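You operate a simulated robot arm through the tools that you are given. There is no shell and no other tool. Be economical: measure what you need, move in short steps, check, and stop when the job is done.

Carry out the task below with a simulated robot arm. There is one attempt and no reset: what you move stays moved.

JOB
Uncap and empty the yellow-dot shock, then push its shaft right in.
Fine: black cap into the cap tray, chuck on and screwed to open, dump to zero, shut the dump knob. Set down upright: black cap.

Only the result counts: the job must be done as asked and must still hold three seconds after the hand-in. Knocking over, shifting, dropping, spilling or breaking anything else fails it. A push-on lid holds only when it is set on centred and level and pressed home; a screw cap is set on level and turned clockwise until tight.

ROBOT AND FRAMES
A 7-joint arm with a two-finger gripper on a trunk, on a base that drives. Base frame: it is fixed to the floor where the robot stands at the start and does not move with it; the origin is under the middle of the robot, x ahead of it, y to its left, z up; the surface under the hand at the start is at about z = 90. Readings come in cm, rad, newtons and seconds.
With the tool pointing down near the work surface it reaches from about 34 to 80 cm from the robot's upright axis, wherever it stands. Its first joint turns from -2.897 to 2.897 rad. Places, roughly: black cap (3x3x3 cm) [50, 0, 100]; chuck knob [40, 20, 100]; dump knob [50, 40, 100]; green valve [70, -10, 110]; holder gate [40, 10, 90]; inside of the cap tray [40, 40, 90]; red cap (3x3x3 cm) [40, 40, 90]; regulator knob [60, 30, 100]; yellow-dot shock's shaft [50, 10, 70]. Payload 2.45 kg.
Tool frame: the origin (TCP) lies between the finger pads and is the grasp point; the fingertips stand 2.7 cm ahead of it; z points along the fingers, y is the line along which they close. Largest opening 8 cm; the body of the gripper starts 5.4 cm behind the TCP.
Orientation is told as [roll, pitch, yaw] about the base's x, y, z axes, in that order, counted from this pose: with the fingers straight down and closing along the base's y, the tool's x points along the base's -x, its y along +y and its z along -z.

CONTROLS
- The arm moves only by the tool step_arm. Its argument "commands" is one flat list of numbers, 7 for each row, row after row: the shift along the tool's x, y, z in cm, then the turn, a rotation vector about the tool's x, y, z in degrees, then the opening, from 0 (shut) to 1 (fully open). In form: [x, y, z, wx, wy, wz, claw, x, y, z, wx, wy, wz, claw, ...]. A call has 1 to 12 rows; each row shifts and turns the commanded pose from where the row before left it, along the tool's axes as they then stand. A row lasts 0.2 s, in which the tool goes at most 5 cm and 0.15 rad; a call with a longer step from one row to the next is refused whole, and so is a gripper value outside its range. Where a pose cannot be reached the arm comes as near as it can. A force on the tool above 70 N (or 10 N above the force at the start of the call, whichever is more), or a blocked arm, ends the call early, and 0.2 s more pass. Each finger travels about 15.3 cm/s and halts on what it meets, pressing with about 23 N; the grip force reading is that of the motor and also rises with nothing between the fingers. The clock runs only during rows and for 0.2 s after the last one: add rows that do not move to give the fingers time. It gives the time, the measured TCP pose, the force on the tool (base axes), the opening and the grip force at its end, in the units of the frame above (readings bear some noise), with the torque about the TCP (base axes, N m) and any sound that the robot's microphone picked up.
- Cameras (640 x 400 px; columns grow to the right, rows downward): "scene" is now at [5.92, 12.42, 162.43]; the picture's right is [-0.21, -0.98, 0.00], its down [-0.70, 0.15, -0.70] and it looks along [0.68, -0.14, -0.72] (base axes); focal length 261 px, centre (320, 200). "wrist" rides on the gripper at [6.3, 1.2, -7.9] in the tool frame; the picture's right is [-0.19, 0.98, 0.00], its down [-0.72, -0.14, -0.68] and it looks along [-0.67, -0.13, 0.73] (tool axes); focal length 226 px, centre (320, 200). There is no depth. A picture from a camera that has moved, and an enlarged one, comes with that camera's place and axes in the base frame and with its lens.
- snapshot(camera): a new picture of that camera. No time passes.
- raise_lower(by): slides the trunk up (or, below 0, down) by that many cm; the arm and the scene camera ride with it, the base frame stays. It gives what a move gives, with no picture.
- drive_base(legs): drives the robot by 1 to 6 legs, each [ahead, turn to the left] in cm and rad, along the robot's own axes; the way and the turn of a leg run together, so that a leg with both is an arc; at most 150 cm and 3.142 rad a leg. The arm and the cameras ride along, it lands a little off, and it stops where it bumps. It gives what a move gives.
- aim_head(pan, tilt): turns the head with the scene camera to pan (to the left, within 2.094 rad either way) and tilt (down, from -0.506 to 1.204), counted from straight ahead of the robot. It gives what a move gives.
- zoom(camera, box): a new picture of the part [left, top, right, bottom] of that camera's present view, enlarged. No time passes.
- sign_off(): hands the job in; it is judged then, once.

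Go step by step. Nothing tells you exact positions but the pictures and the camera data: compare them with the known pose of the tool, close in by small moves and look again before you grip or let go. The budget is 120 turns and 98 pictures, counting those below and the enlarged ones. Unless the task says otherwise, let go and move clear before handing in, and close with one line.

The tools are called after "Request:" as name(argument=value, ...) on one line, values as JSON. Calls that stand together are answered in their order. step_arm: Moves the arm, as the interface text tells. Its arguments: {"type":"object","properties":{"commands":{"type":"array","items":{"type":"number"}}},"required":["commands"]} The other tools are called the same way: raise_lower (by) slides the trunk up or down; drive_base (legs) drives the base; aim_head (pan, tilt) turns the head that bears the scene camera; snapshot (camera) takes a picture; zoom (camera, box) takes an enlarged picture of a part of a camera's view; sign_off () hands the job in.

At the start:

```text
time: 0.0
ee_pos: [51.02, 28.16, 129.1]
tool_rot: [0.001, 0.001, 0.0]
wrist_force: [-0.2, -0.1, 0.5]
wrist_torque: [0.03, -0.02, 0.01]
opening: 8.03
gripper_force: 0.0
trunk travel left (down, up): [-25.0, 29.0]
robot x, y, heading: [0.26, -0.18, 0.002]
head pan, tilt: [-0.208, 0.798]
```

scene: 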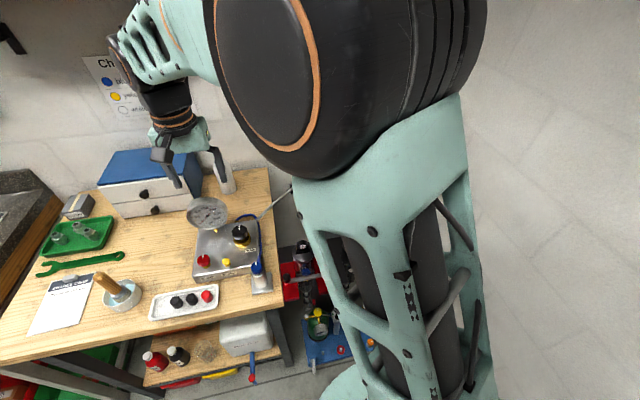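
wrist: 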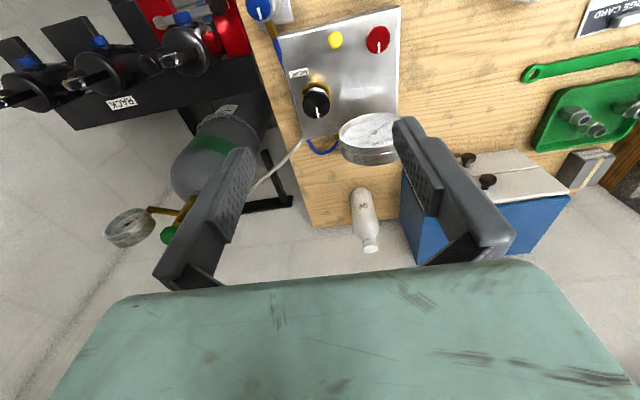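

I see a bench with a panel (regulator, red knob, yellow knob), a cap tray, a rack with shocks, a gas bottle and a card on the wall. I'll look closer at these first.

Request:
zoom(camera="scene", box=[140, 180, 300, 320])

Request:
zoom(camera="scene", box=[220, 220, 400, 390])

Request:
zoom(camera="scene", box=[20, 40, 180, 140])

Request:
zoom(camera="wrist", box=[0, 0, 320, 200])

```text
2.86 times, centred on (220, 250) of scene
camera zoom: at [5.92, 12.42, 162.43], right [-0.21, -0.98, 0.0], down [-0.7, 0.15, -0.7], along [0.68, -0.14, -0.72], focal length 745 px, centre (606, 57)
```

zoom: 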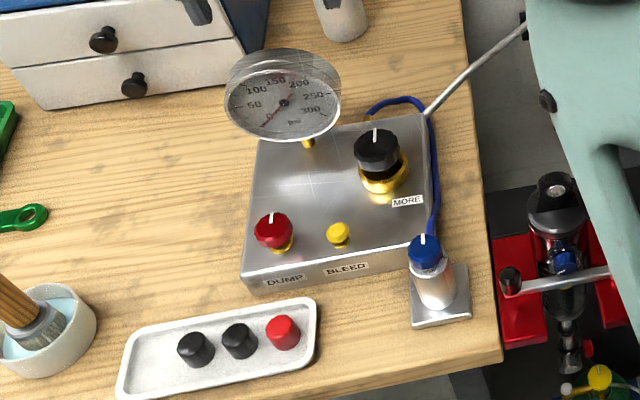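

```text
2.35 times, centred on (310, 305) of scene
camera zoom: at [5.92, 12.42, 162.43], right [-0.21, -0.98, 0.0], down [-0.7, 0.15, -0.7], along [0.68, -0.14, -0.72], focal length 614 px, centre (344, -47)
```

zoom: 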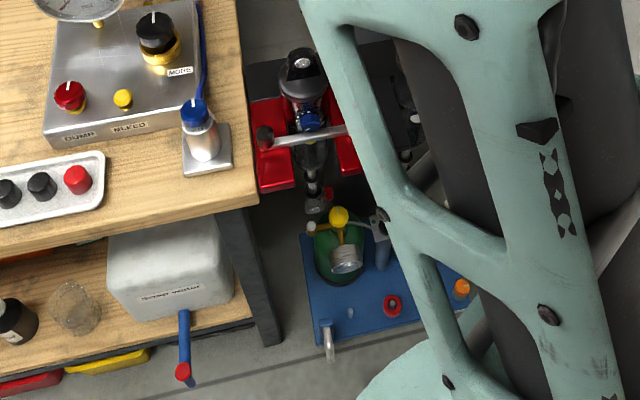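

```text
4.00 times, centred on (100, 90) of scene
camera zoom: at [5.92, 12.42, 162.43], right [-0.21, -0.98, 0.0], down [-0.7, 0.15, -0.7], along [0.68, -0.14, -0.72], focal length 1044 px, centre (1200, 640)
```

zoom: 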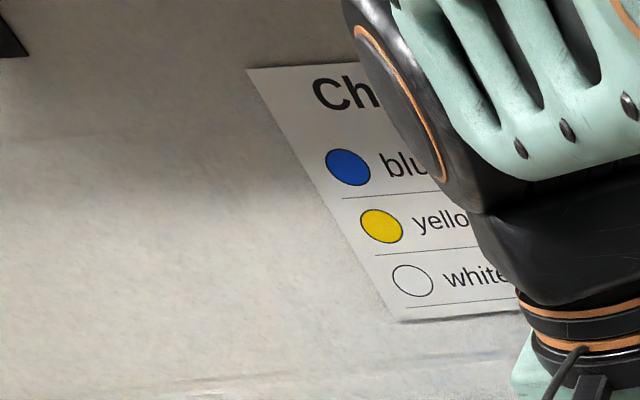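

```text
2.00 times, centred on (160, 100) of wrist
camera zoom: at [44.75, 29.33, 137.09], right [0.19, 0.98, 0.0], down [0.72, -0.14, 0.68], along [0.67, -0.13, -0.73], focal length 452 px, centre (640, 400)
```

zoom: 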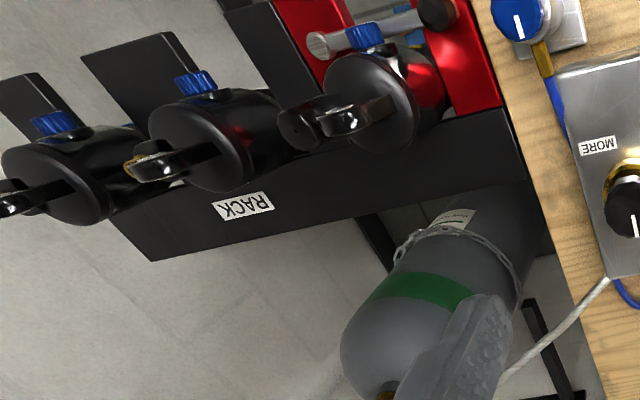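

The arm hides the holder; I'll shift the hand towards the rack to view the shocks.

Request:
step_arm(commands=[2.2, -3.8, 0, 0, 0, 0, 1, 2.2, -3.8, 0, 0, 0, 0, 1, 2.2, -3.8, 0, 0, 0, 0, 1, 2.2, -3.8, 0, 0, 0, 0, 1, 2.2, -3.8, 0, 0, 0, 0, 1, 2.2, -3.8, 0, 0, 0, 0, 1])

Request:
snapshot(camera="wrist")

Request:
snapshot(camera="scene")

```text
time: 1.5
ee_pos: [38.86, 5.41, 123.69]
tool_rot: [-0.02, 0.153, -0.005]
wrist_force: [-0.2, -0.1, -0.2]
wrist_torque: [-0.01, 0.06, -0.01]
opening: 8.01
gripper_force: 0.1
trunk travel left (down, up): [-25.0, 29.0]
robot x, y, heading: [-0.07, -0.47, 0.003]
head pan, tilt: [-0.208, 0.798]
stopped in row 6: the arm was blocked; the commanded pose is now the measured one
```

```text
91 pictures are left
camera wrist: at [34.03, 6.7, 132.51], right [0.19, 0.98, -0.05], down [0.81, -0.13, 0.57], along [0.55, -0.15, -0.82], focal length 226 px, centre (320, 200)
```

wrist: 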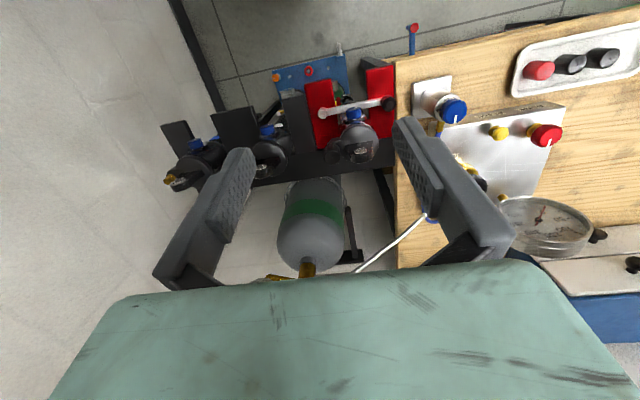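

```text
90 pictures are left
camera scene: at [6.38, 11.08, 163.89], right [-0.35, -0.94, 0.0], down [-0.55, 0.21, -0.81], along [0.76, -0.29, -0.58], focal length 261 px, centre (320, 200)
```

scene: 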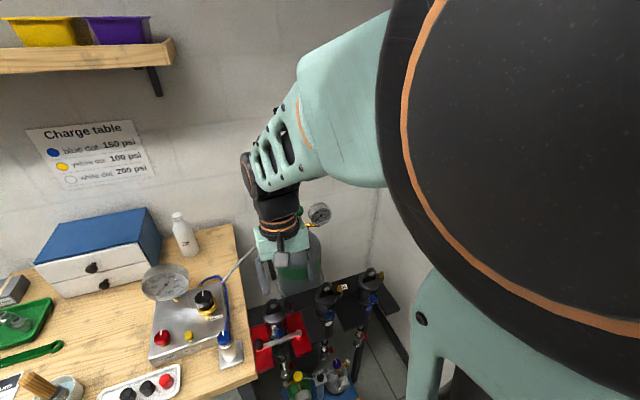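

Charge table reads yellow = 100 psi. Let me zoom in on the holder and rack.

Request:
zoom(camera="wrist", box=[150, 20, 470, 220])

Request:
zoom(camera="scene", box=[220, 250, 420, 400])

```text
2.00 times, centred on (310, 120) of wrist
camera zoom: at [34.03, 6.7, 132.51], right [0.19, 0.98, -0.05], down [0.81, -0.13, 0.57], along [0.55, -0.15, -0.82], focal length 452 px, centre (340, 360)
```

zoom: 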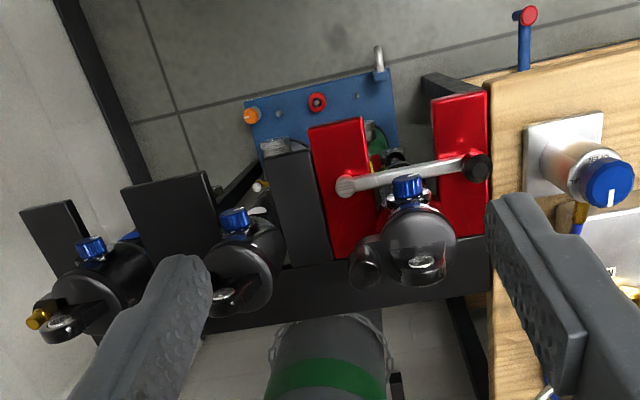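

```text
2.67 times, centred on (320, 325) of scene
camera zoom: at [6.38, 11.08, 163.89], right [-0.35, -0.94, 0.0], down [-0.55, 0.21, -0.81], along [0.76, -0.29, -0.58], focal length 696 px, centre (320, -133)
```

zoom: 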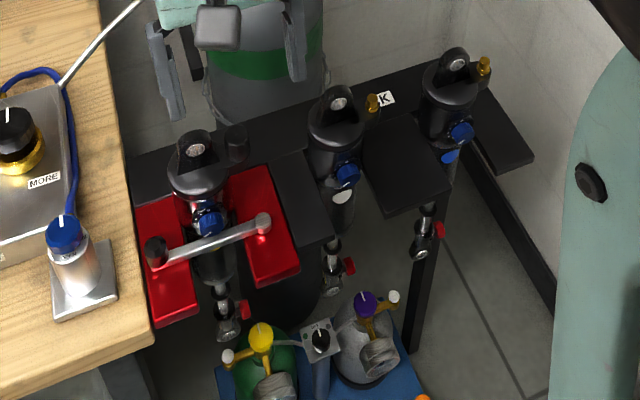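

Gate-holder shock (likely yellow dot) has a black cap on its side valve. I'll straighten the hand, and take a lower, closer look.

Request:
step_arm(commands=[-1, 0, 0, 0, -4.4, 0, 1, -1, 0, 0, 0, -4.4, 0, 1, 1.5, 0, 3, 0, 0, 0, 1, 1.5, 0, 3, 0, 0, 0, 1])

Request:
snapshot(camera="wrist")

Request:
aim_head(pan=-0.1, tilt=0.9)

Request:
snapshot(camera="scene")

```text
time: 2.5
ee_pos: [37.93, 5.38, 117.65]
tool_rot: [-0.016, -0.012, 0.001]
wrist_force: [0.3, 0.8, -0.7]
wrist_torque: [0.01, 0.01, -0.01]
opening: 8.01
gripper_force: 0.1
trunk travel left (down, up): [-25.0, 29.0]
robot x, y, heading: [0.52, -0.11, -0.001]
head pan, tilt: [-0.208, 0.798]
```

```text
87 pictures are left
camera wrist: at [31.71, 6.8, 125.47], right [0.19, 0.98, -0.02], down [0.71, -0.13, 0.69], along [0.68, -0.14, -0.72], focal length 226 px, centre (320, 200)
```

wrist: 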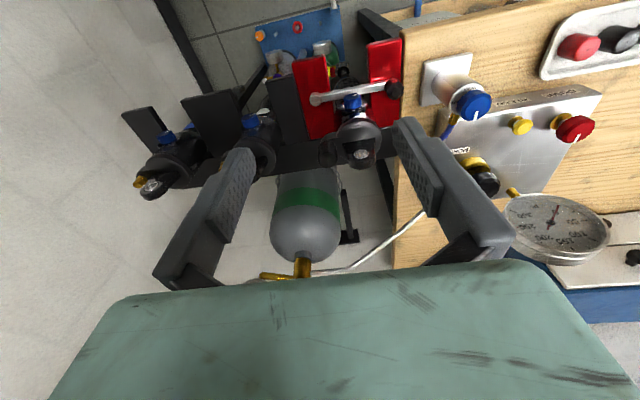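

```text
time: 3.2
ee_pos: [37.99, 5.39, 117.54]
tool_rot: [-0.018, -0.006, -0.002]
wrist_force: [-1.1, 0.5, 0.4]
wrist_torque: [0.03, -0.02, 0.04]
opening: 7.97
gripper_force: 0.1
trunk travel left (down, up): [-25.0, 29.0]
robot x, y, heading: [0.08, 0.24, 0.0]
head pan, tilt: [-0.099, 0.901]
```

```text
86 pictures are left
camera scene: at [6.53, 11.36, 164.42], right [-0.31, -0.95, 0.0], down [-0.51, 0.16, -0.84], along [0.8, -0.26, -0.54], focal length 261 px, centre (320, 200)
```

scene: 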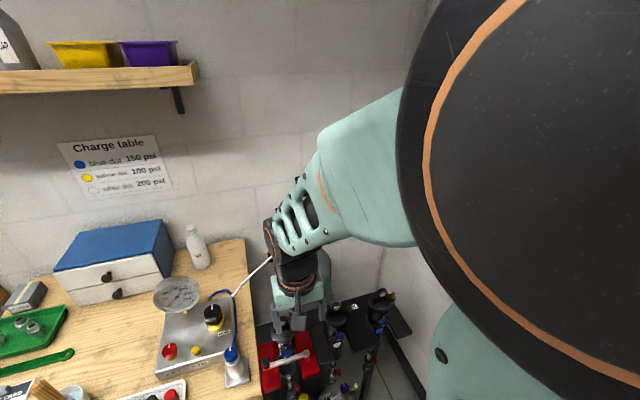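

The elbow seems to press on the head; I'll back the base up so the arm works further out, then re-extend.

Request:
drive_base(legs=[[-18, 0]])

Request:
step_arm(commands=[-4, 0, 0, 0, 0, 0, 1, -4, 0, 0, 0, 0, 0, 1, -4, 0, 0, 0, 0, 0, 1, -4, 0, 0, 0, 0, 0, 1])

Request:
aim_head(pan=-0.1, tilt=0.85)

Request:
snapshot(camera="scene")

Request:
snapshot(camera="wrist")

```text
time: 4.7
ee_pos: [19.66, 5.5, 117.55]
tool_rot: [-0.019, -0.005, 0.0]
wrist_force: [-0.3, 0.9, 0.7]
wrist_torque: [0.03, -0.02, 0.03]
opening: 8.01
gripper_force: 0.1
trunk travel left (down, up): [-25.0, 29.0]
robot x, y, heading: [-18.21, 0.13, -0.002]
head pan, tilt: [-0.099, 0.901]
```

```text
time: 5.7
ee_pos: [35.92, 5.32, 117.56]
tool_rot: [-0.018, -0.002, -0.001]
wrist_force: [0.6, 0.7, 0.3]
wrist_torque: [-0.01, 0.03, 0.01]
opening: 8.01
gripper_force: 0.1
trunk travel left (down, up): [-25.0, 29.0]
robot x, y, heading: [-18.48, 0.01, -0.001]
head pan, tilt: [-0.099, 0.901]
```

```text
time: 6.4
ee_pos: [35.86, 5.45, 117.62]
tool_rot: [-0.016, -0.005, 0.001]
wrist_force: [-0.5, 0.2, 0.4]
wrist_torque: [0.02, -0.01, 0.04]
opening: 8.01
gripper_force: 0.0
trunk travel left (down, up): [-25.0, 29.0]
robot x, y, heading: [-18.37, -0.11, -0.001]
head pan, tilt: [-0.099, 0.85]
```

```text
85 pictures are left
camera scene: at [-12.51, 13.3, 162.01], right [-0.1, -1.0, 0.0], down [-0.75, 0.07, -0.66], along [0.66, -0.06, -0.75], focal length 261 px, centre (320, 200)
```

scene: 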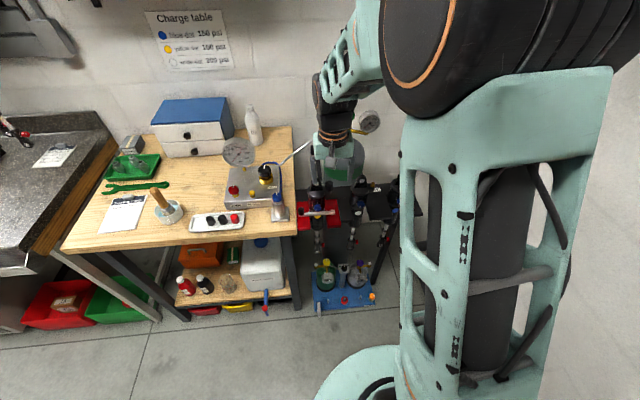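

```text
84 pictures are left
camera wrist: at [29.46, 6.7, 125.52], right [0.19, 0.98, -0.02], down [0.72, -0.13, 0.69], along [0.67, -0.14, -0.73], focal length 226 px, centre (320, 200)
```

wrist: 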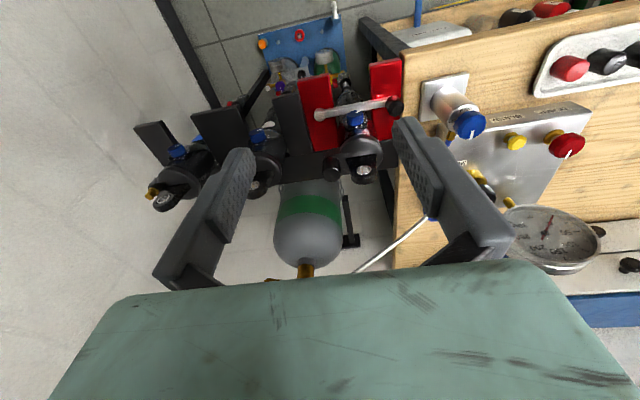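

Head is free now. Zoom into the holder and chuck area.

Request:
zoom(camera="scene", box=[215, 160, 375, 260])

Request:
zoom(camera="scene", box=[290, 180, 386, 240])

Request:
zoom(camera="wrist", box=[290, 60, 418, 200])

```text
4.00 times, centred on (295, 210) of scene
camera zoom: at [-12.51, 13.3, 162.01], right [-0.1, -1.0, 0.0], down [-0.75, 0.07, -0.66], along [0.66, -0.06, -0.75], focal length 1044 px, centre (420, 160)
```

zoom: 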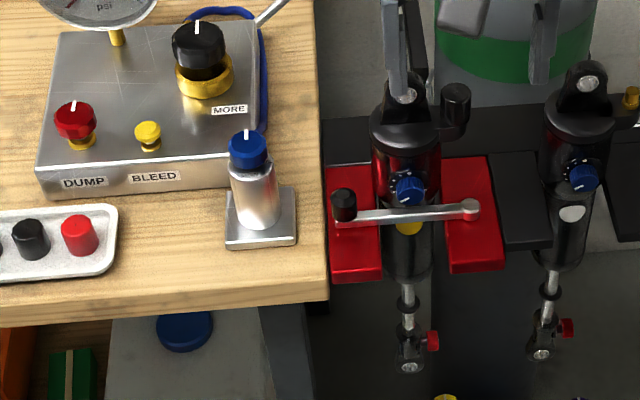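

```text
6.67 times, centred on (338, 210) of scene
camera zoom: at [-12.51, 13.3, 162.01], right [-0.1, -1.0, 0.0], down [-0.75, 0.07, -0.66], along [0.66, -0.06, -0.75], focal length 1739 px, centre (200, 133)
```

zoom: 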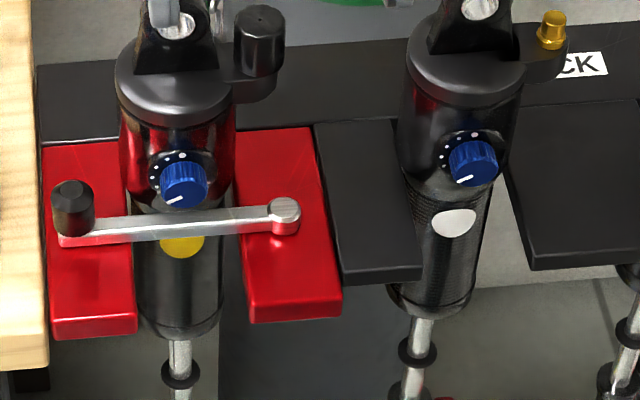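

```text
2.86 times, centred on (354, 130) of wrist
camera zoom: at [29.46, 6.7, 125.52], right [0.19, 0.98, -0.02], down [0.72, -0.13, 0.69], along [0.67, -0.14, -0.73], focal length 646 px, centre (223, 400)
```

zoom: 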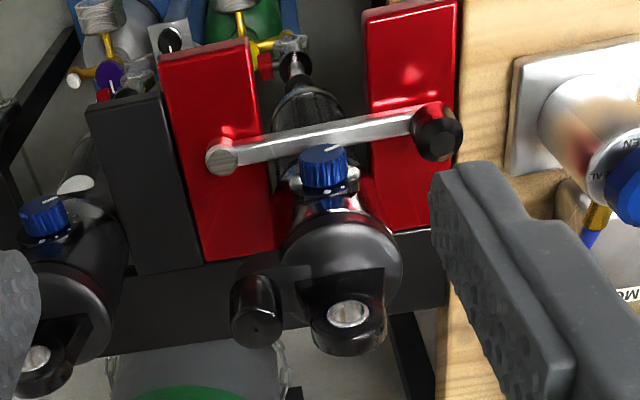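

Yellow dot confirmed on the shock in the gated holder; I take its black cap top to be near [45, 5, 104.5]. I move above it and turn the hand to close along x.

Request:
step_arm(commands=[-4.5, -0.2, 0, 0, 0, 0, 1, -4.6, -0.2, 0, 0, 0, 0, 1, 0, 0, 0, 0, 0, 8.5, 1, 0, 0, 0, 0, 0, 8.5, 1, 0, 0, 0, 0, 0, 8.5, 1, 0, 0, 0, 0, 0, 8.5, 1, 0, 0, 0, 0, 0, 8.5, 1, 0, 0, 0, 0, 0, 8.5, 1, 0, 0, 0, 0, 0, 8.5, 1, 0, 0, 0, 0, 0, 8.5, 1, 0, 0, 0, 0, 0, 8.5, 1, 0, 0, 0, 0, 0, 8.5, 1])

Request:
snapshot(camera="wrist")

Request:
zoom(camera="scene", box=[270, 100, 398, 220])

```text
time: 9.0
ee_pos: [44.68, 5.21, 117.72]
tool_rot: [0.003, -0.017, -1.485]
wrist_force: [-0.7, 0.4, 0.0]
wrist_torque: [0.0, -0.02, -0.01]
opening: 8.02
gripper_force: 0.1
trunk travel left (down, up): [-25.0, 29.0]
robot x, y, heading: [-18.25, 0.18, 0.0]
head pan, tilt: [-0.099, 0.85]
```

```text
80 pictures are left
camera wrist: at [45.47, 11.61, 125.47], right [0.99, -0.11, 0.01], down [-0.08, -0.71, 0.69], along [-0.07, -0.69, -0.72], focal length 226 px, centre (320, 200)
```

wrist: 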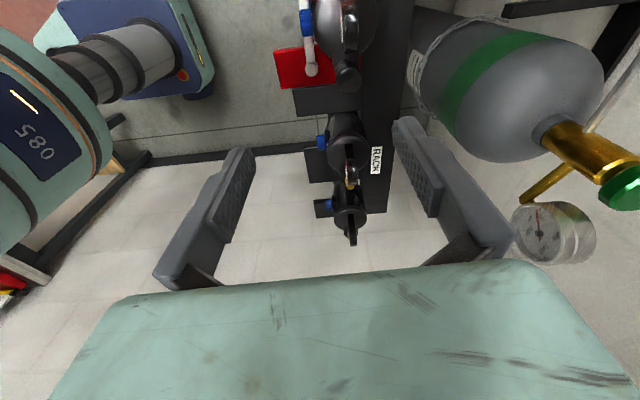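

```text
3.33 times, centred on (334, 160) of scene
camera zoom: at [-12.53, 13.31, 162.01], right [-0.1, -1.0, 0.0], down [-0.75, 0.07, -0.66], along [0.66, -0.06, -0.75], focal length 870 px, centre (273, 333)
```

zoom: 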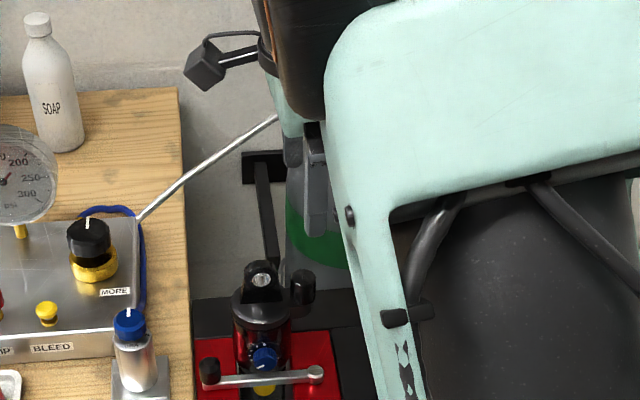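

Request:
zoom(camera="wrist", box=[270, 0, 430, 110])

```text
3.64 times, centred on (350, 55) of wrist
camera zoom: at [45.47, 11.61, 125.47], right [0.99, -0.11, 0.01], down [-0.08, -0.71, 0.69], along [-0.07, -0.69, -0.72], focal length 822 px, centre (211, 727)
```

zoom: 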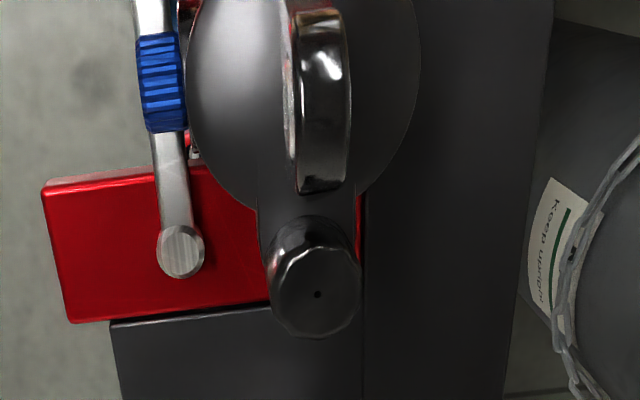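

Combining the three views, the cap top is more like [47.4, 4.6, 102]. I shift over it and come down part way.

Request:
step_arm(commands=[-0.4, 1.3, 0, 0, 0, 2.5, 1, -0.44, 1.36, 0, 0, 0, 2.5, 1, 0, 0, 4, 0, 0, 0, 1, 0, 0, 4, 0, 0, 0, 1])

Request:
snapshot(camera="wrist")

Request:
zoom(camera="scene", box=[270, 140, 398, 220])

```text
time: 10.0
ee_pos: [47.69, 4.71, 109.43]
tool_rot: [0.006, -0.018, -1.572]
wrist_force: [-0.5, 0.0, -0.8]
wrist_torque: [0.02, 0.04, -0.01]
opening: 8.01
gripper_force: 0.0
trunk travel left (down, up): [-25.0, 29.0]
robot x, y, heading: [-18.21, -0.05, -0.001]
head pan, tilt: [-0.099, 0.85]
```

```text
77 pictures are left
camera wrist: at [49.0, 11.04, 117.18], right [0.98, -0.19, 0.01], down [-0.14, -0.71, 0.69], along [-0.13, -0.68, -0.72], focal length 226 px, centre (320, 200)
```

wrist: 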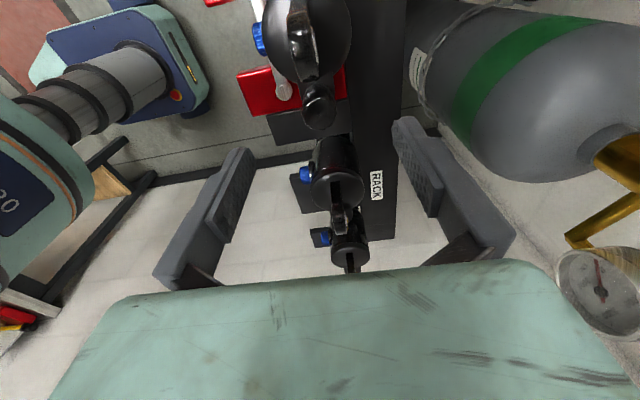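

```text
5.00 times, centred on (334, 180) of scene
camera zoom: at [-12.47, 13.32, 162.0], right [-0.1, -1.0, 0.0], down [-0.75, 0.07, -0.66], along [0.66, -0.06, -0.75], focal length 1304 px, centre (250, 300)
```

zoom: 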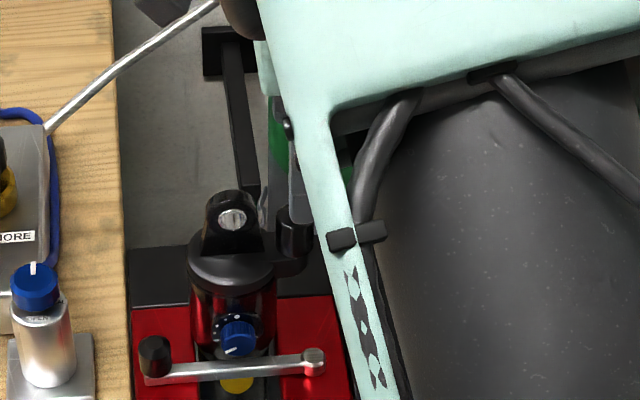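

The hand is centred over the cap to within about 0.2 cm; descend and close.

Request:
step_arm(commands=[0, 0, 4, 0, 0, 0, 1, 0, 0, 3.9, 0, 0, 0, 1, 0, 0, 0, 0, 0, 0, 0, 0, 0, 0, 0, 0, 0, 0, 0, 0, 0, 0, 0, 0, 0])

Request:
snapshot(camera="wrist")

```text
time: 11.2
ee_pos: [47.63, 4.18, 101.46]
tool_rot: [0.007, -0.019, -1.57]
wrist_force: [-0.4, 0.2, -0.1]
wrist_torque: [0.03, -0.01, -0.01]
opening: 2.51
gripper_force: 22.7
trunk travel left (down, up): [-25.0, 29.0]
robot x, y, heading: [-18.25, -0.24, 0.003]
head pan, tilt: [-0.099, 0.85]
```

```text
75 pictures are left
camera wrist: at [48.88, 10.58, 109.23], right [0.98, -0.19, 0.01], down [-0.14, -0.71, 0.69], along [-0.13, -0.68, -0.72], focal length 226 px, centre (320, 200)
```

wrist: 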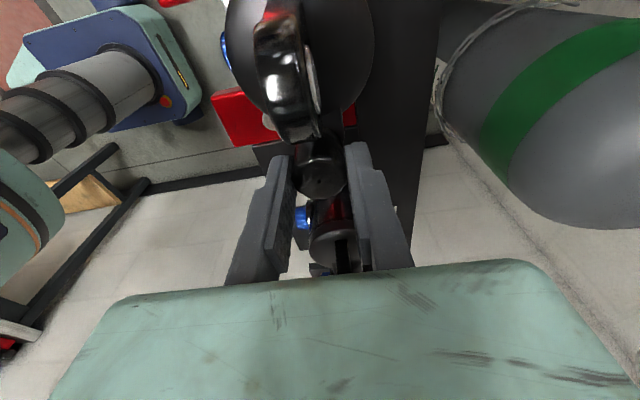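

Gripped (2.5 cm) with the cap at the TCP. Now turn counter-clockwise.

Request:
step_arm(commands=[0, 0, 0, 0, 0, -8.5, 0, 0, 0, 0, 0, 0, -8.5, 0, 0, 0, 0, 0, 0, -8.5, 0, 0, 0, 0, 0, 0, -8.5, 0, 0, 0, 0, 0, 0, -8.5, 0, 0, 0, 0, 0, 0, -8.5, 0, 0, 0, 0, 0, 0, -8.5, 0, 0, 0, 0, 0, 0, -8.5, 0, 0, 0, 0, 0, 0, -8.5, 0, 0, 0, 0, 0, 0, -8.5, 0])

Request:
step_arm(commands=[0, 0, 0, 0, 0, -8.5, 0, 0, 0, 0, 0, 0, -8.5, 0, 0, 0, 0, 0, 0, -8.5, 0, 0, 0, 0, 0, 0, -8.5, 0, 0, 0, 0, 0, 0, -8.5, 0, 0, 0, 0, 0, 0, -8.5, 0, 0, 0, 0, 0, 0, -8.5, 0, 0, 0, 0, 0, 0, -8.5, 0, 0, 0, 0, 0, 0, -8.5, 0, 0, 0, 0, 0, 0, -8.5, 0])

Request:
snapshot(camera="wrist")

```text
time: 13.4
ee_pos: [47.67, 4.23, 101.68]
tool_rot: [-0.016, -0.007, -0.084]
wrist_force: [9.4, 5.0, 1.2]
wrist_torque: [0.12, -0.19, -0.06]
opening: 2.53
gripper_force: 23.0
trunk travel left (down, up): [-25.0, 29.0]
robot x, y, heading: [-18.42, -0.18, 0.001]
head pan, tilt: [-0.099, 0.85]
```

```text
time: 15.6
ee_pos: [47.47, 4.09, 101.69]
tool_rot: [-0.007, 0.019, 1.4]
wrist_force: [1.0, 0.1, -0.2]
wrist_torque: [0.0, -0.02, -0.04]
opening: 2.42
gripper_force: 22.8
trunk travel left (down, up): [-25.0, 29.0]
robot x, y, heading: [-18.55, 0.01, 0.003]
head pan, tilt: [-0.099, 0.85]
```

```text
74 pictures are left
camera wrist: at [45.28, -1.87, 109.78], right [-0.93, 0.36, -0.01], down [0.26, 0.7, 0.67], along [0.25, 0.62, -0.74], focal length 226 px, centre (320, 200)
```

wrist: 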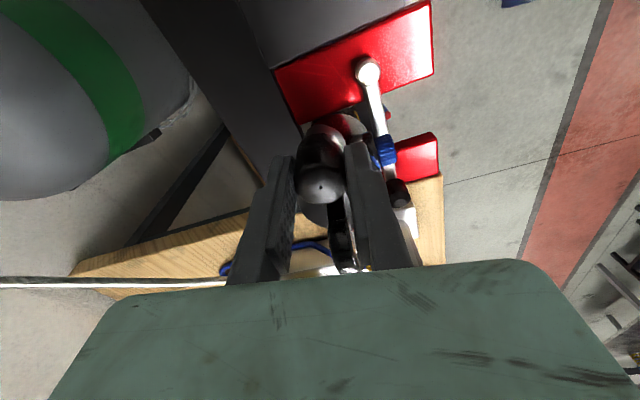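

Turned ~170°. Test with a tiny lift whether it is free.

Request:
step_arm(commands=[0, 0, -0.4, 0, 0, 0, 0, 0, 0, 0, 0, 0, 0, 0])

Request:
zoom(camera="wrist", box=[260, 90, 420, 210])

```text
time: 16.2
ee_pos: [47.57, 4.01, 102.17]
tool_rot: [-0.008, 0.018, 1.398]
wrist_force: [-0.3, -0.2, -0.1]
wrist_torque: [0.02, 0.01, 0.03]
opening: 2.42
gripper_force: 23.2
trunk travel left (down, up): [-25.0, 29.0]
robot x, y, heading: [-18.29, -0.16, 0.004]
head pan, tilt: [-0.099, 0.85]
```

```text
3.33 times, centred on (340, 150) of wrist
camera zoom: at [45.31, -1.86, 110.21], right [-0.93, 0.36, -0.01], down [0.26, 0.7, 0.67], along [0.25, 0.62, -0.74], focal length 754 px, centre (253, 367)
```

zoom: 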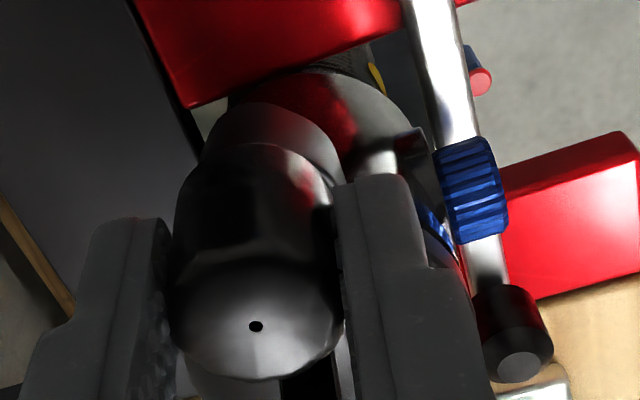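

Request:
step_arm(commands=[0, 0, -1, 0, 0, 0, 0, 0, 0, -1, 0, 0, 0, 0, 0, 0, 0, 0, 0, 0, 0])

Request:
snapshot(camera="wrist")

Request:
zoom(camera="scene", box=[270, 140, 398, 220])

```text
time: 17.0
ee_pos: [47.33, 4.19, 104.18]
tool_rot: [-0.007, 0.017, 1.396]
wrist_force: [0.8, 0.8, 0.2]
wrist_torque: [-0.02, 0.01, 0.01]
opening: 2.4
gripper_force: 22.9
trunk travel left (down, up): [-25.0, 29.0]
robot x, y, heading: [-18.5, -0.11, 0.002]
head pan, tilt: [-0.099, 0.85]
```

```text
72 pictures are left
camera wrist: at [45.15, -1.79, 112.16], right [-0.93, 0.36, -0.01], down [0.26, 0.69, 0.67], along [0.25, 0.62, -0.74], focal length 226 px, centre (320, 200)
```

wrist: 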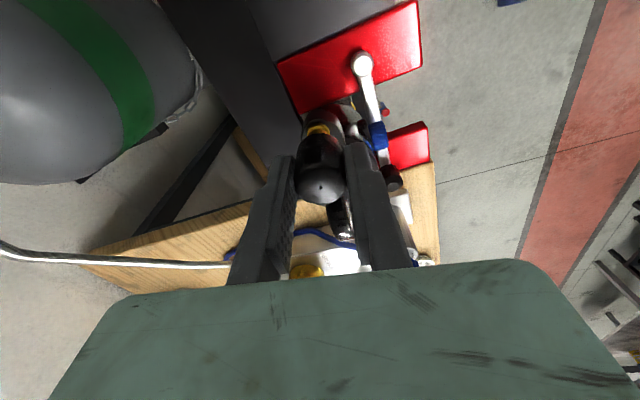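

```text
5.00 times, centred on (334, 180) of scene
camera zoom: at [-12.52, 13.3, 162.01], right [-0.1, -1.0, 0.0], down [-0.75, 0.07, -0.66], along [0.66, -0.06, -0.75], focal length 1304 px, centre (250, 300)
```

zoom: 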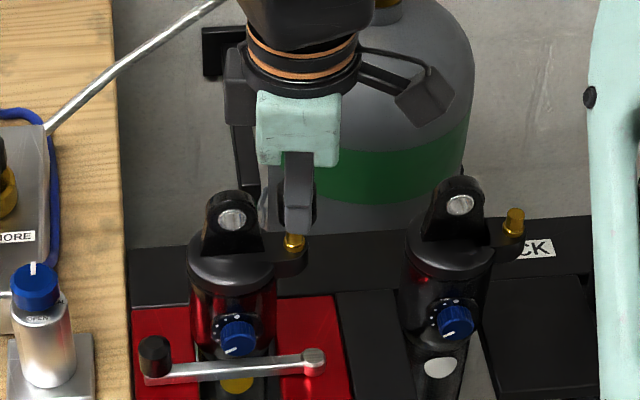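

The cap is off and the brass valve is bare. I lift it and carry it towards the tray.

Request:
step_arm(commands=[0, 0, -4, 0, 0, 0, 0, 0, 0, -4, 0, 0, 0, 0, 0, 0, -4, 0, 0, 0, 0, 0, 0, -4, 0, 0, 0, 0, -3.9, 2, 0, 0, 0, 0, 0, -3.9, 2, 0, 0, 0, 0, 0, -3.9, 2, 0, 0, 0, 0, 0, -3.9, 2, 0, 0, 0, 0, 0, -3.9, 2, 0, 0, 0, 0, 0, -3.9, 2, 0, 0, 0, 0, 0])

Request:
drive_base(legs=[[8, 0]])

Request:
snapshot(camera="scene")

Request:
snapshot(camera="wrist")

```text
time: 19.2
ee_pos: [39.66, 29.99, 119.7]
tool_rot: [-0.008, 0.017, 1.399]
wrist_force: [-0.1, 0.2, -0.4]
wrist_torque: [0.0, -0.01, 0.01]
opening: 2.44
gripper_force: 23.0
trunk travel left (down, up): [-25.0, 29.0]
robot x, y, heading: [-18.15, -0.34, 0.006]
head pan, tilt: [-0.099, 0.85]
```

```text
time: 20.2
ee_pos: [47.7, 29.52, 119.62]
tool_rot: [-0.008, 0.018, 1.394]
wrist_force: [-0.1, 0.3, -0.7]
wrist_torque: [0.01, 0.05, 0.0]
opening: 2.4
gripper_force: 22.5
trunk travel left (down, up): [-25.0, 29.0]
robot x, y, heading: [-10.48, -0.19, 0.001]
head pan, tilt: [-0.099, 0.85]
```

```text
70 pictures are left
camera scene: at [-4.36, 13.28, 162.0], right [-0.1, -0.99, 0.0], down [-0.75, 0.07, -0.66], along [0.66, -0.07, -0.75], focal length 261 px, centre (320, 200)
```

scene: 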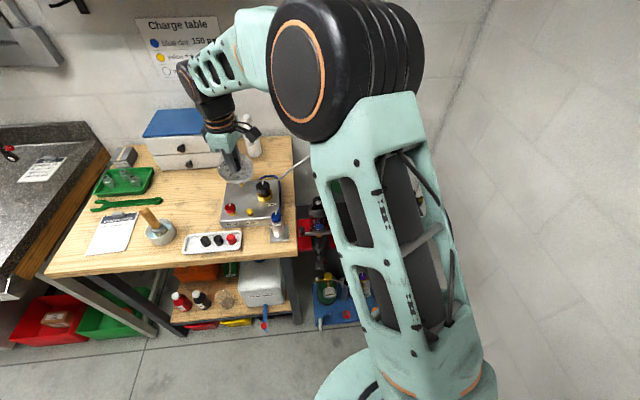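

```text
69 pictures are left
camera wrist: at [45.45, 23.57, 127.66], right [-0.93, 0.36, -0.01], down [0.26, 0.69, 0.67], along [0.25, 0.62, -0.74], focal length 226 px, centre (320, 200)
```

wrist: 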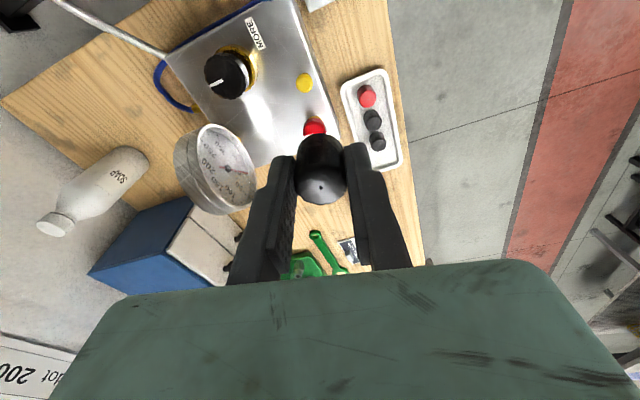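

Request:
zoom(camera="scene", box=[160, 180, 320, 280])

Request:
zoom(camera="wrist", box=[300, 50, 428, 180])

```text
4.00 times, centred on (240, 230) of scene
camera zoom: at [-4.36, 13.28, 162.0], right [-0.1, -0.99, 0.0], down [-0.75, 0.07, -0.66], along [0.66, -0.07, -0.75], focal length 1044 px, centre (640, 80)
```

zoom: 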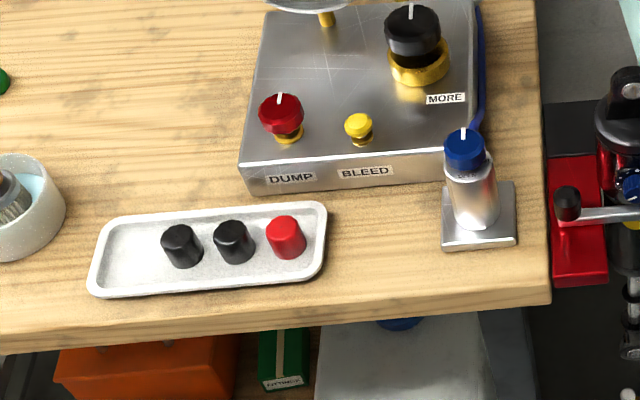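

```text
3.08 times, centred on (364, 115) of wrist
camera zoom: at [45.45, 23.57, 127.66], right [-0.93, 0.36, -0.01], down [0.26, 0.69, 0.67], along [0.25, 0.62, -0.74], focal length 696 px, centre (185, 462)
```

zoom: 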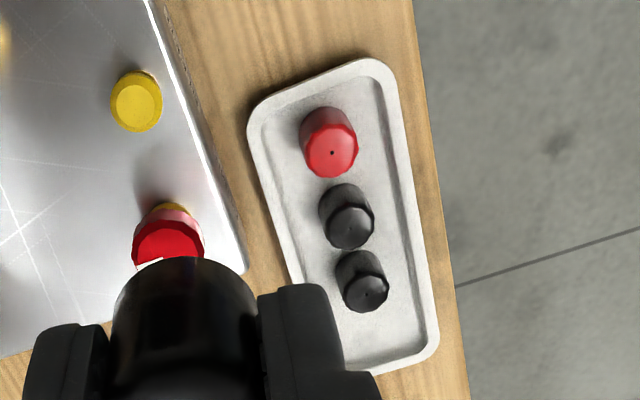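

Free room lies at the left end of the tray, about [43.8, 48.1]. I hover there.

Request:
step_arm(commands=[-3.52, 1.42, 0, 0, 0, 0, 0, -3.52, 1.42, 0, 0, 0, 0, 0, -3.52, 1.42, 0, 0, 0, 0, 0, -3.52, 1.42, 0, 0, 0, 0, 0, -3.52, 1.42, 0, 0, 0, 0, 0, 0, 0, 3.7, 0, 0, 0, 0, 0, 0, 3.7, 0, 0, 0, 0, 0, 0, 3.7, 0, 0, 0, 0, 0, 0, 3.7, 0, 0, 0, 0, 0, 0, 3.7, 0, 0, 0, 0])

Request:
zoom(camera="scene", box=[140, 160, 300, 280])

Request:
snapshot(camera="wrist")

```text
time: 22.4
ee_pos: [43.71, 47.76, 100.72]
tool_rot: [-0.007, 0.018, 1.395]
wrist_force: [-0.6, 0.1, 0.1]
wrist_torque: [0.02, 0.04, -0.01]
opening: 2.44
gripper_force: 23.1
trunk travel left (down, up): [-25.0, 29.0]
robot x, y, heading: [-10.16, 0.02, -0.0]
head pan, tilt: [-0.099, 0.85]
```

```text
3.33 times, centred on (220, 220) of scene
camera zoom: at [-4.47, 13.33, 162.0], right [-0.1, -0.99, 0.0], down [-0.75, 0.07, -0.66], along [0.66, -0.07, -0.75], focal length 870 px, centre (653, 133)
```

zoom: 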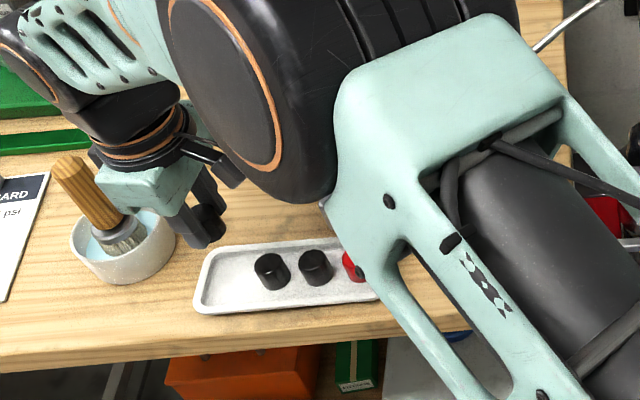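

```text
65 pictures are left
camera wrist: at [41.41, 41.87, 108.8], right [-0.93, 0.36, -0.01], down [0.26, 0.69, 0.67], along [0.25, 0.62, -0.74], focal length 226 px, centre (320, 200)
```

wrist: 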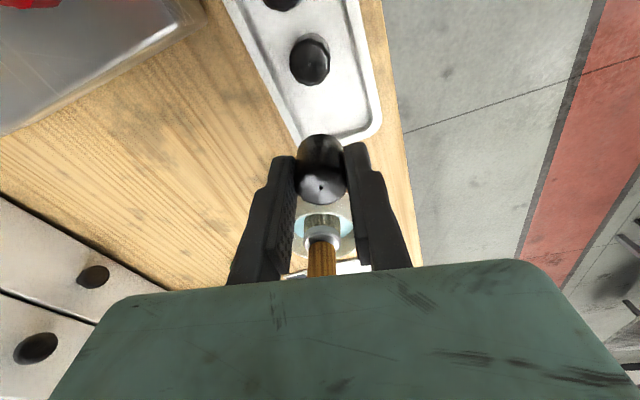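

Landing spot is good with a slight x shift; lower towards the tray floor.

Request:
step_arm(commands=[-0.1, 0.4, 2, 0, 0, 0, 0, 0, 0, 2.4, 0, 0, 0, 0, 0, 0, 1.5, 0, 0, 0, 0, 0, 0, 0.6, 0, 0, 0, 0, 0, 0, 0, 0, 0, 0, 0])

Request:
snapshot(camera="wrist")

```text
time: 23.6
ee_pos: [43.51, 47.7, 94.34]
tool_rot: [-0.007, 0.018, 1.393]
wrist_force: [0.1, -1.3, 0.1]
wrist_torque: [-0.04, 0.0, -0.03]
opening: 2.4
gripper_force: 23.1
trunk travel left (down, up): [-25.0, 29.0]
robot x, y, heading: [-10.19, -0.19, -0.004]
head pan, tilt: [-0.099, 0.85]
```

```text
64 pictures are left
camera wrist: at [41.2, 41.76, 102.29], right [-0.93, 0.36, -0.01], down [0.26, 0.69, 0.67], along [0.25, 0.62, -0.74], focal length 226 px, centre (320, 200)
```

wrist: 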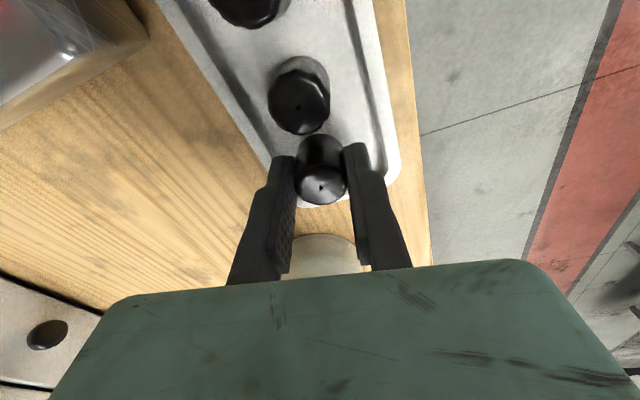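

Request:
step_arm(commands=[0, 0.1, 0.4, 0, 0, 0, 0, 0, 0, 0.3, 0, 0, 0, 0, 0, 0, 0.3, 0, 0, 0, 0])

```text
time: 24.4
ee_pos: [43.48, 47.73, 93.37]
tool_rot: [-0.01, 0.019, 1.394]
wrist_force: [-0.5, 0.8, 2.2]
wrist_torque: [0.02, 0.01, 0.04]
opening: 2.4
gripper_force: 23.3
trunk travel left (down, up): [-25.0, 29.0]
robot x, y, heading: [-10.28, -0.14, -0.005]
head pan, tilt: [-0.099, 0.85]
```

Just about touching (2 N). One more nudge, then open slightly and back off.

Request:
step_arm(commands=[0, 0, 0.2, 0, 0, 0, 0, 0, 0, 0, 0, 0, 0, 0])

Request:
zoom(camera="wrist", box=[260, 100, 420, 220])

```text
time: 25.0
ee_pos: [43.39, 47.73, 93.22]
tool_rot: [-0.009, 0.014, 1.395]
wrist_force: [1.6, 1.3, 13.0]
wrist_torque: [0.2, -0.02, 0.0]
opening: 2.39
gripper_force: 22.8
trunk travel left (down, up): [-25.0, 29.0]
robot x, y, heading: [-10.25, -0.25, -0.003]
head pan, tilt: [-0.099, 0.85]
```

```text
3.33 times, centred on (340, 160) of wrist
camera zoom: at [41.1, 41.8, 101.29], right [-0.93, 0.36, -0.01], down [0.26, 0.69, 0.67], along [0.25, 0.62, -0.74], focal length 754 px, centre (253, 333)
```

zoom: 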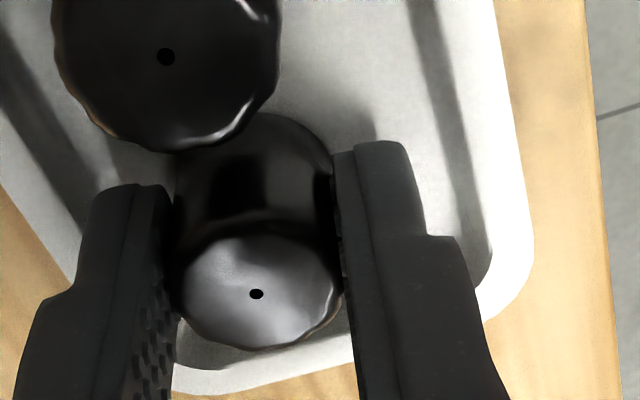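

Request:
step_arm(commands=[0, 0, 0, 0, 0, 0, 0.38, 0, 0, 0, 0, 0, 0, 0.38, 0, 0, -0.5, 0, 0, 0, 0.38, 0, 0, -1.5, 0, 0, 0, 0.38, 0, 0, -3, 0, 0, 0, 0.4, 0, 0, -4, 0, 0, 0, 0.4, 0, 0, -4, 0, 0, 0, 0.4, 0, 0, -4, 0, 0, 0, 0.4, 0, 0, -4, 0, 0, 0, 0.4])

Request:
snapshot(camera="wrist")

```text
time: 27.0
ee_pos: [43.27, 48.22, 114.2]
tool_rot: [-0.008, 0.017, 1.394]
wrist_force: [0.4, -1.0, 0.2]
wrist_torque: [0.01, 0.01, -0.03]
opening: 3.18
gripper_force: 0.1
trunk travel left (down, up): [-25.0, 29.0]
robot x, y, heading: [-10.06, 0.13, -0.002]
head pan, tilt: [-0.099, 0.85]
```

```text
62 pictures are left
camera wrist: at [40.96, 42.17, 122.22], right [-0.93, 0.36, -0.01], down [0.26, 0.69, 0.67], along [0.25, 0.62, -0.74], focal length 226 px, centre (320, 200)
```

wrist: 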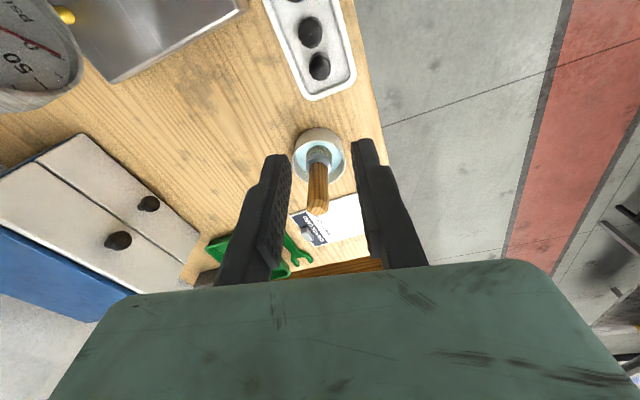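

The cap stands upright in the tray. Now go above the chuck stand and look at the chuck.

Request:
step_arm(commands=[3.65, -0.87, 0, 0, 0, 0, 1, 3.65, -0.87, 0, 0, 0, 0, 1, 3.65, -0.87, 0, 0, 0, 0, 1, 3.65, -0.87, 0, 0, 0, 0, 1, 3.65, -0.87, 0, 0, 0, 0, 1, 3.65, -0.87, 0, 0, 0, 0, 1, 3.65, -0.87, 0, 0, 0, 0, 1, 3.65, -0.87, 0, 0, 0, 0, 1])

Request:
snapshot(camera="wrist")

Request:
snapshot(camera="scene")

```text
time: 28.8
ee_pos: [44.9, 18.04, 114.67]
tool_rot: [-0.006, 0.015, 1.395]
wrist_force: [0.0, 0.1, -0.5]
wrist_torque: [0.0, 0.01, 0.0]
opening: 8.01
gripper_force: 0.1
trunk travel left (down, up): [-25.0, 29.0]
robot x, y, heading: [-10.27, -0.24, 0.0]
head pan, tilt: [-0.099, 0.85]
```

```text
61 pictures are left
camera wrist: at [42.7, 12.12, 122.78], right [-0.93, 0.36, -0.01], down [0.26, 0.69, 0.67], along [0.25, 0.62, -0.74], focal length 226 px, centre (320, 200)
```

wrist: 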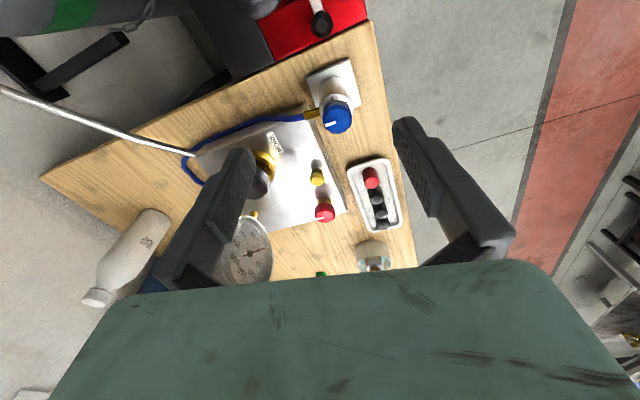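

```text
60 pictures are left
camera scene: at [-4.5, 13.2, 162.02], right [-0.1, -0.99, 0.0], down [-0.75, 0.08, -0.66], along [0.66, -0.07, -0.75], focal length 261 px, centre (320, 200)
```

scene: 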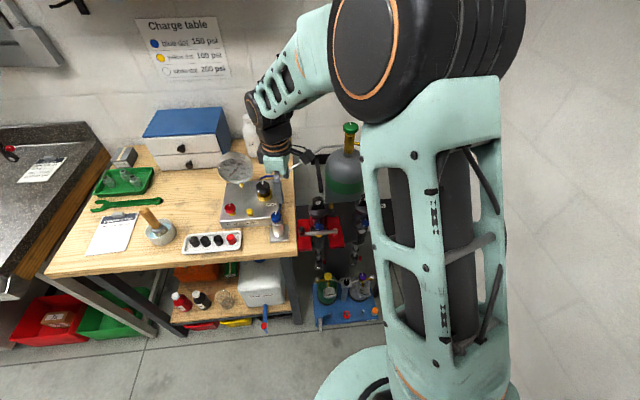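

Request:
zoom(camera="wrist", box=[270, 40, 398, 140])

Request:
zoom(camera="scene", box=[216, 150, 344, 260])

```text
4.00 times, centred on (334, 90) of wrist
camera zoom: at [42.7, 12.12, 122.78], right [-0.93, 0.36, -0.01], down [0.26, 0.69, 0.67], along [0.25, 0.62, -0.74], focal length 904 px, centre (264, 640)
```

zoom: 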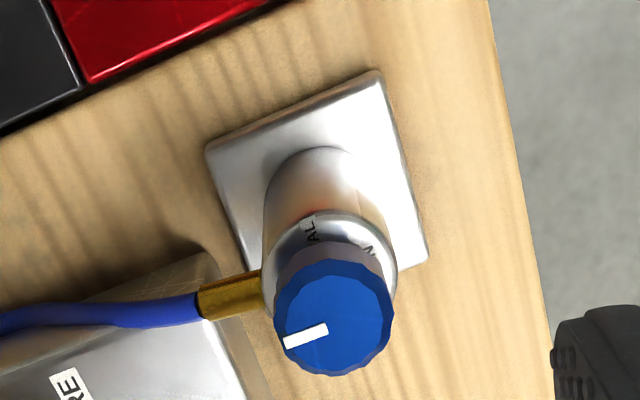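

```text
3.64 times, centred on (280, 205) of scene
camera zoom: at [-4.5, 13.2, 162.02], right [-0.1, -0.99, 0.0], down [-0.75, 0.08, -0.66], along [0.66, -0.07, -0.75], focal length 949 px, centre (466, 182)
```

zoom: 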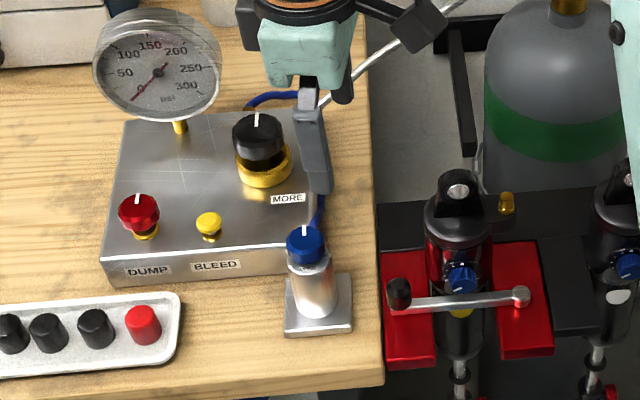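

Request:
zoom(camera="scene", box=[262, 200, 294, 246])

Request:
zoom(camera="wrist", box=[300, 65, 364, 115])

```text
8.70 times, centred on (278, 223) of scene
camera zoom: at [-4.5, 13.2, 162.02], right [-0.1, -0.99, 0.0], down [-0.75, 0.08, -0.66], along [0.66, -0.07, -0.75], focal length 2268 px, centre (685, -0)
```

zoom: 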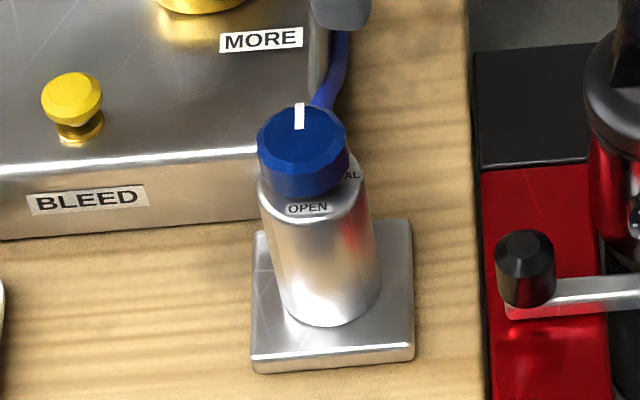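

```text
8.00 times, centred on (332, 90) of wrist
camera zoom: at [42.7, 12.12, 122.78], right [-0.93, 0.36, -0.01], down [0.26, 0.69, 0.67], along [0.25, 0.62, -0.74], focal length 1808 px, centre (224, 1080)
```

zoom: 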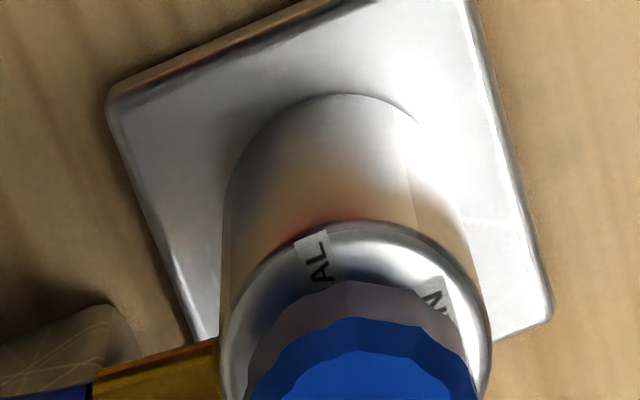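

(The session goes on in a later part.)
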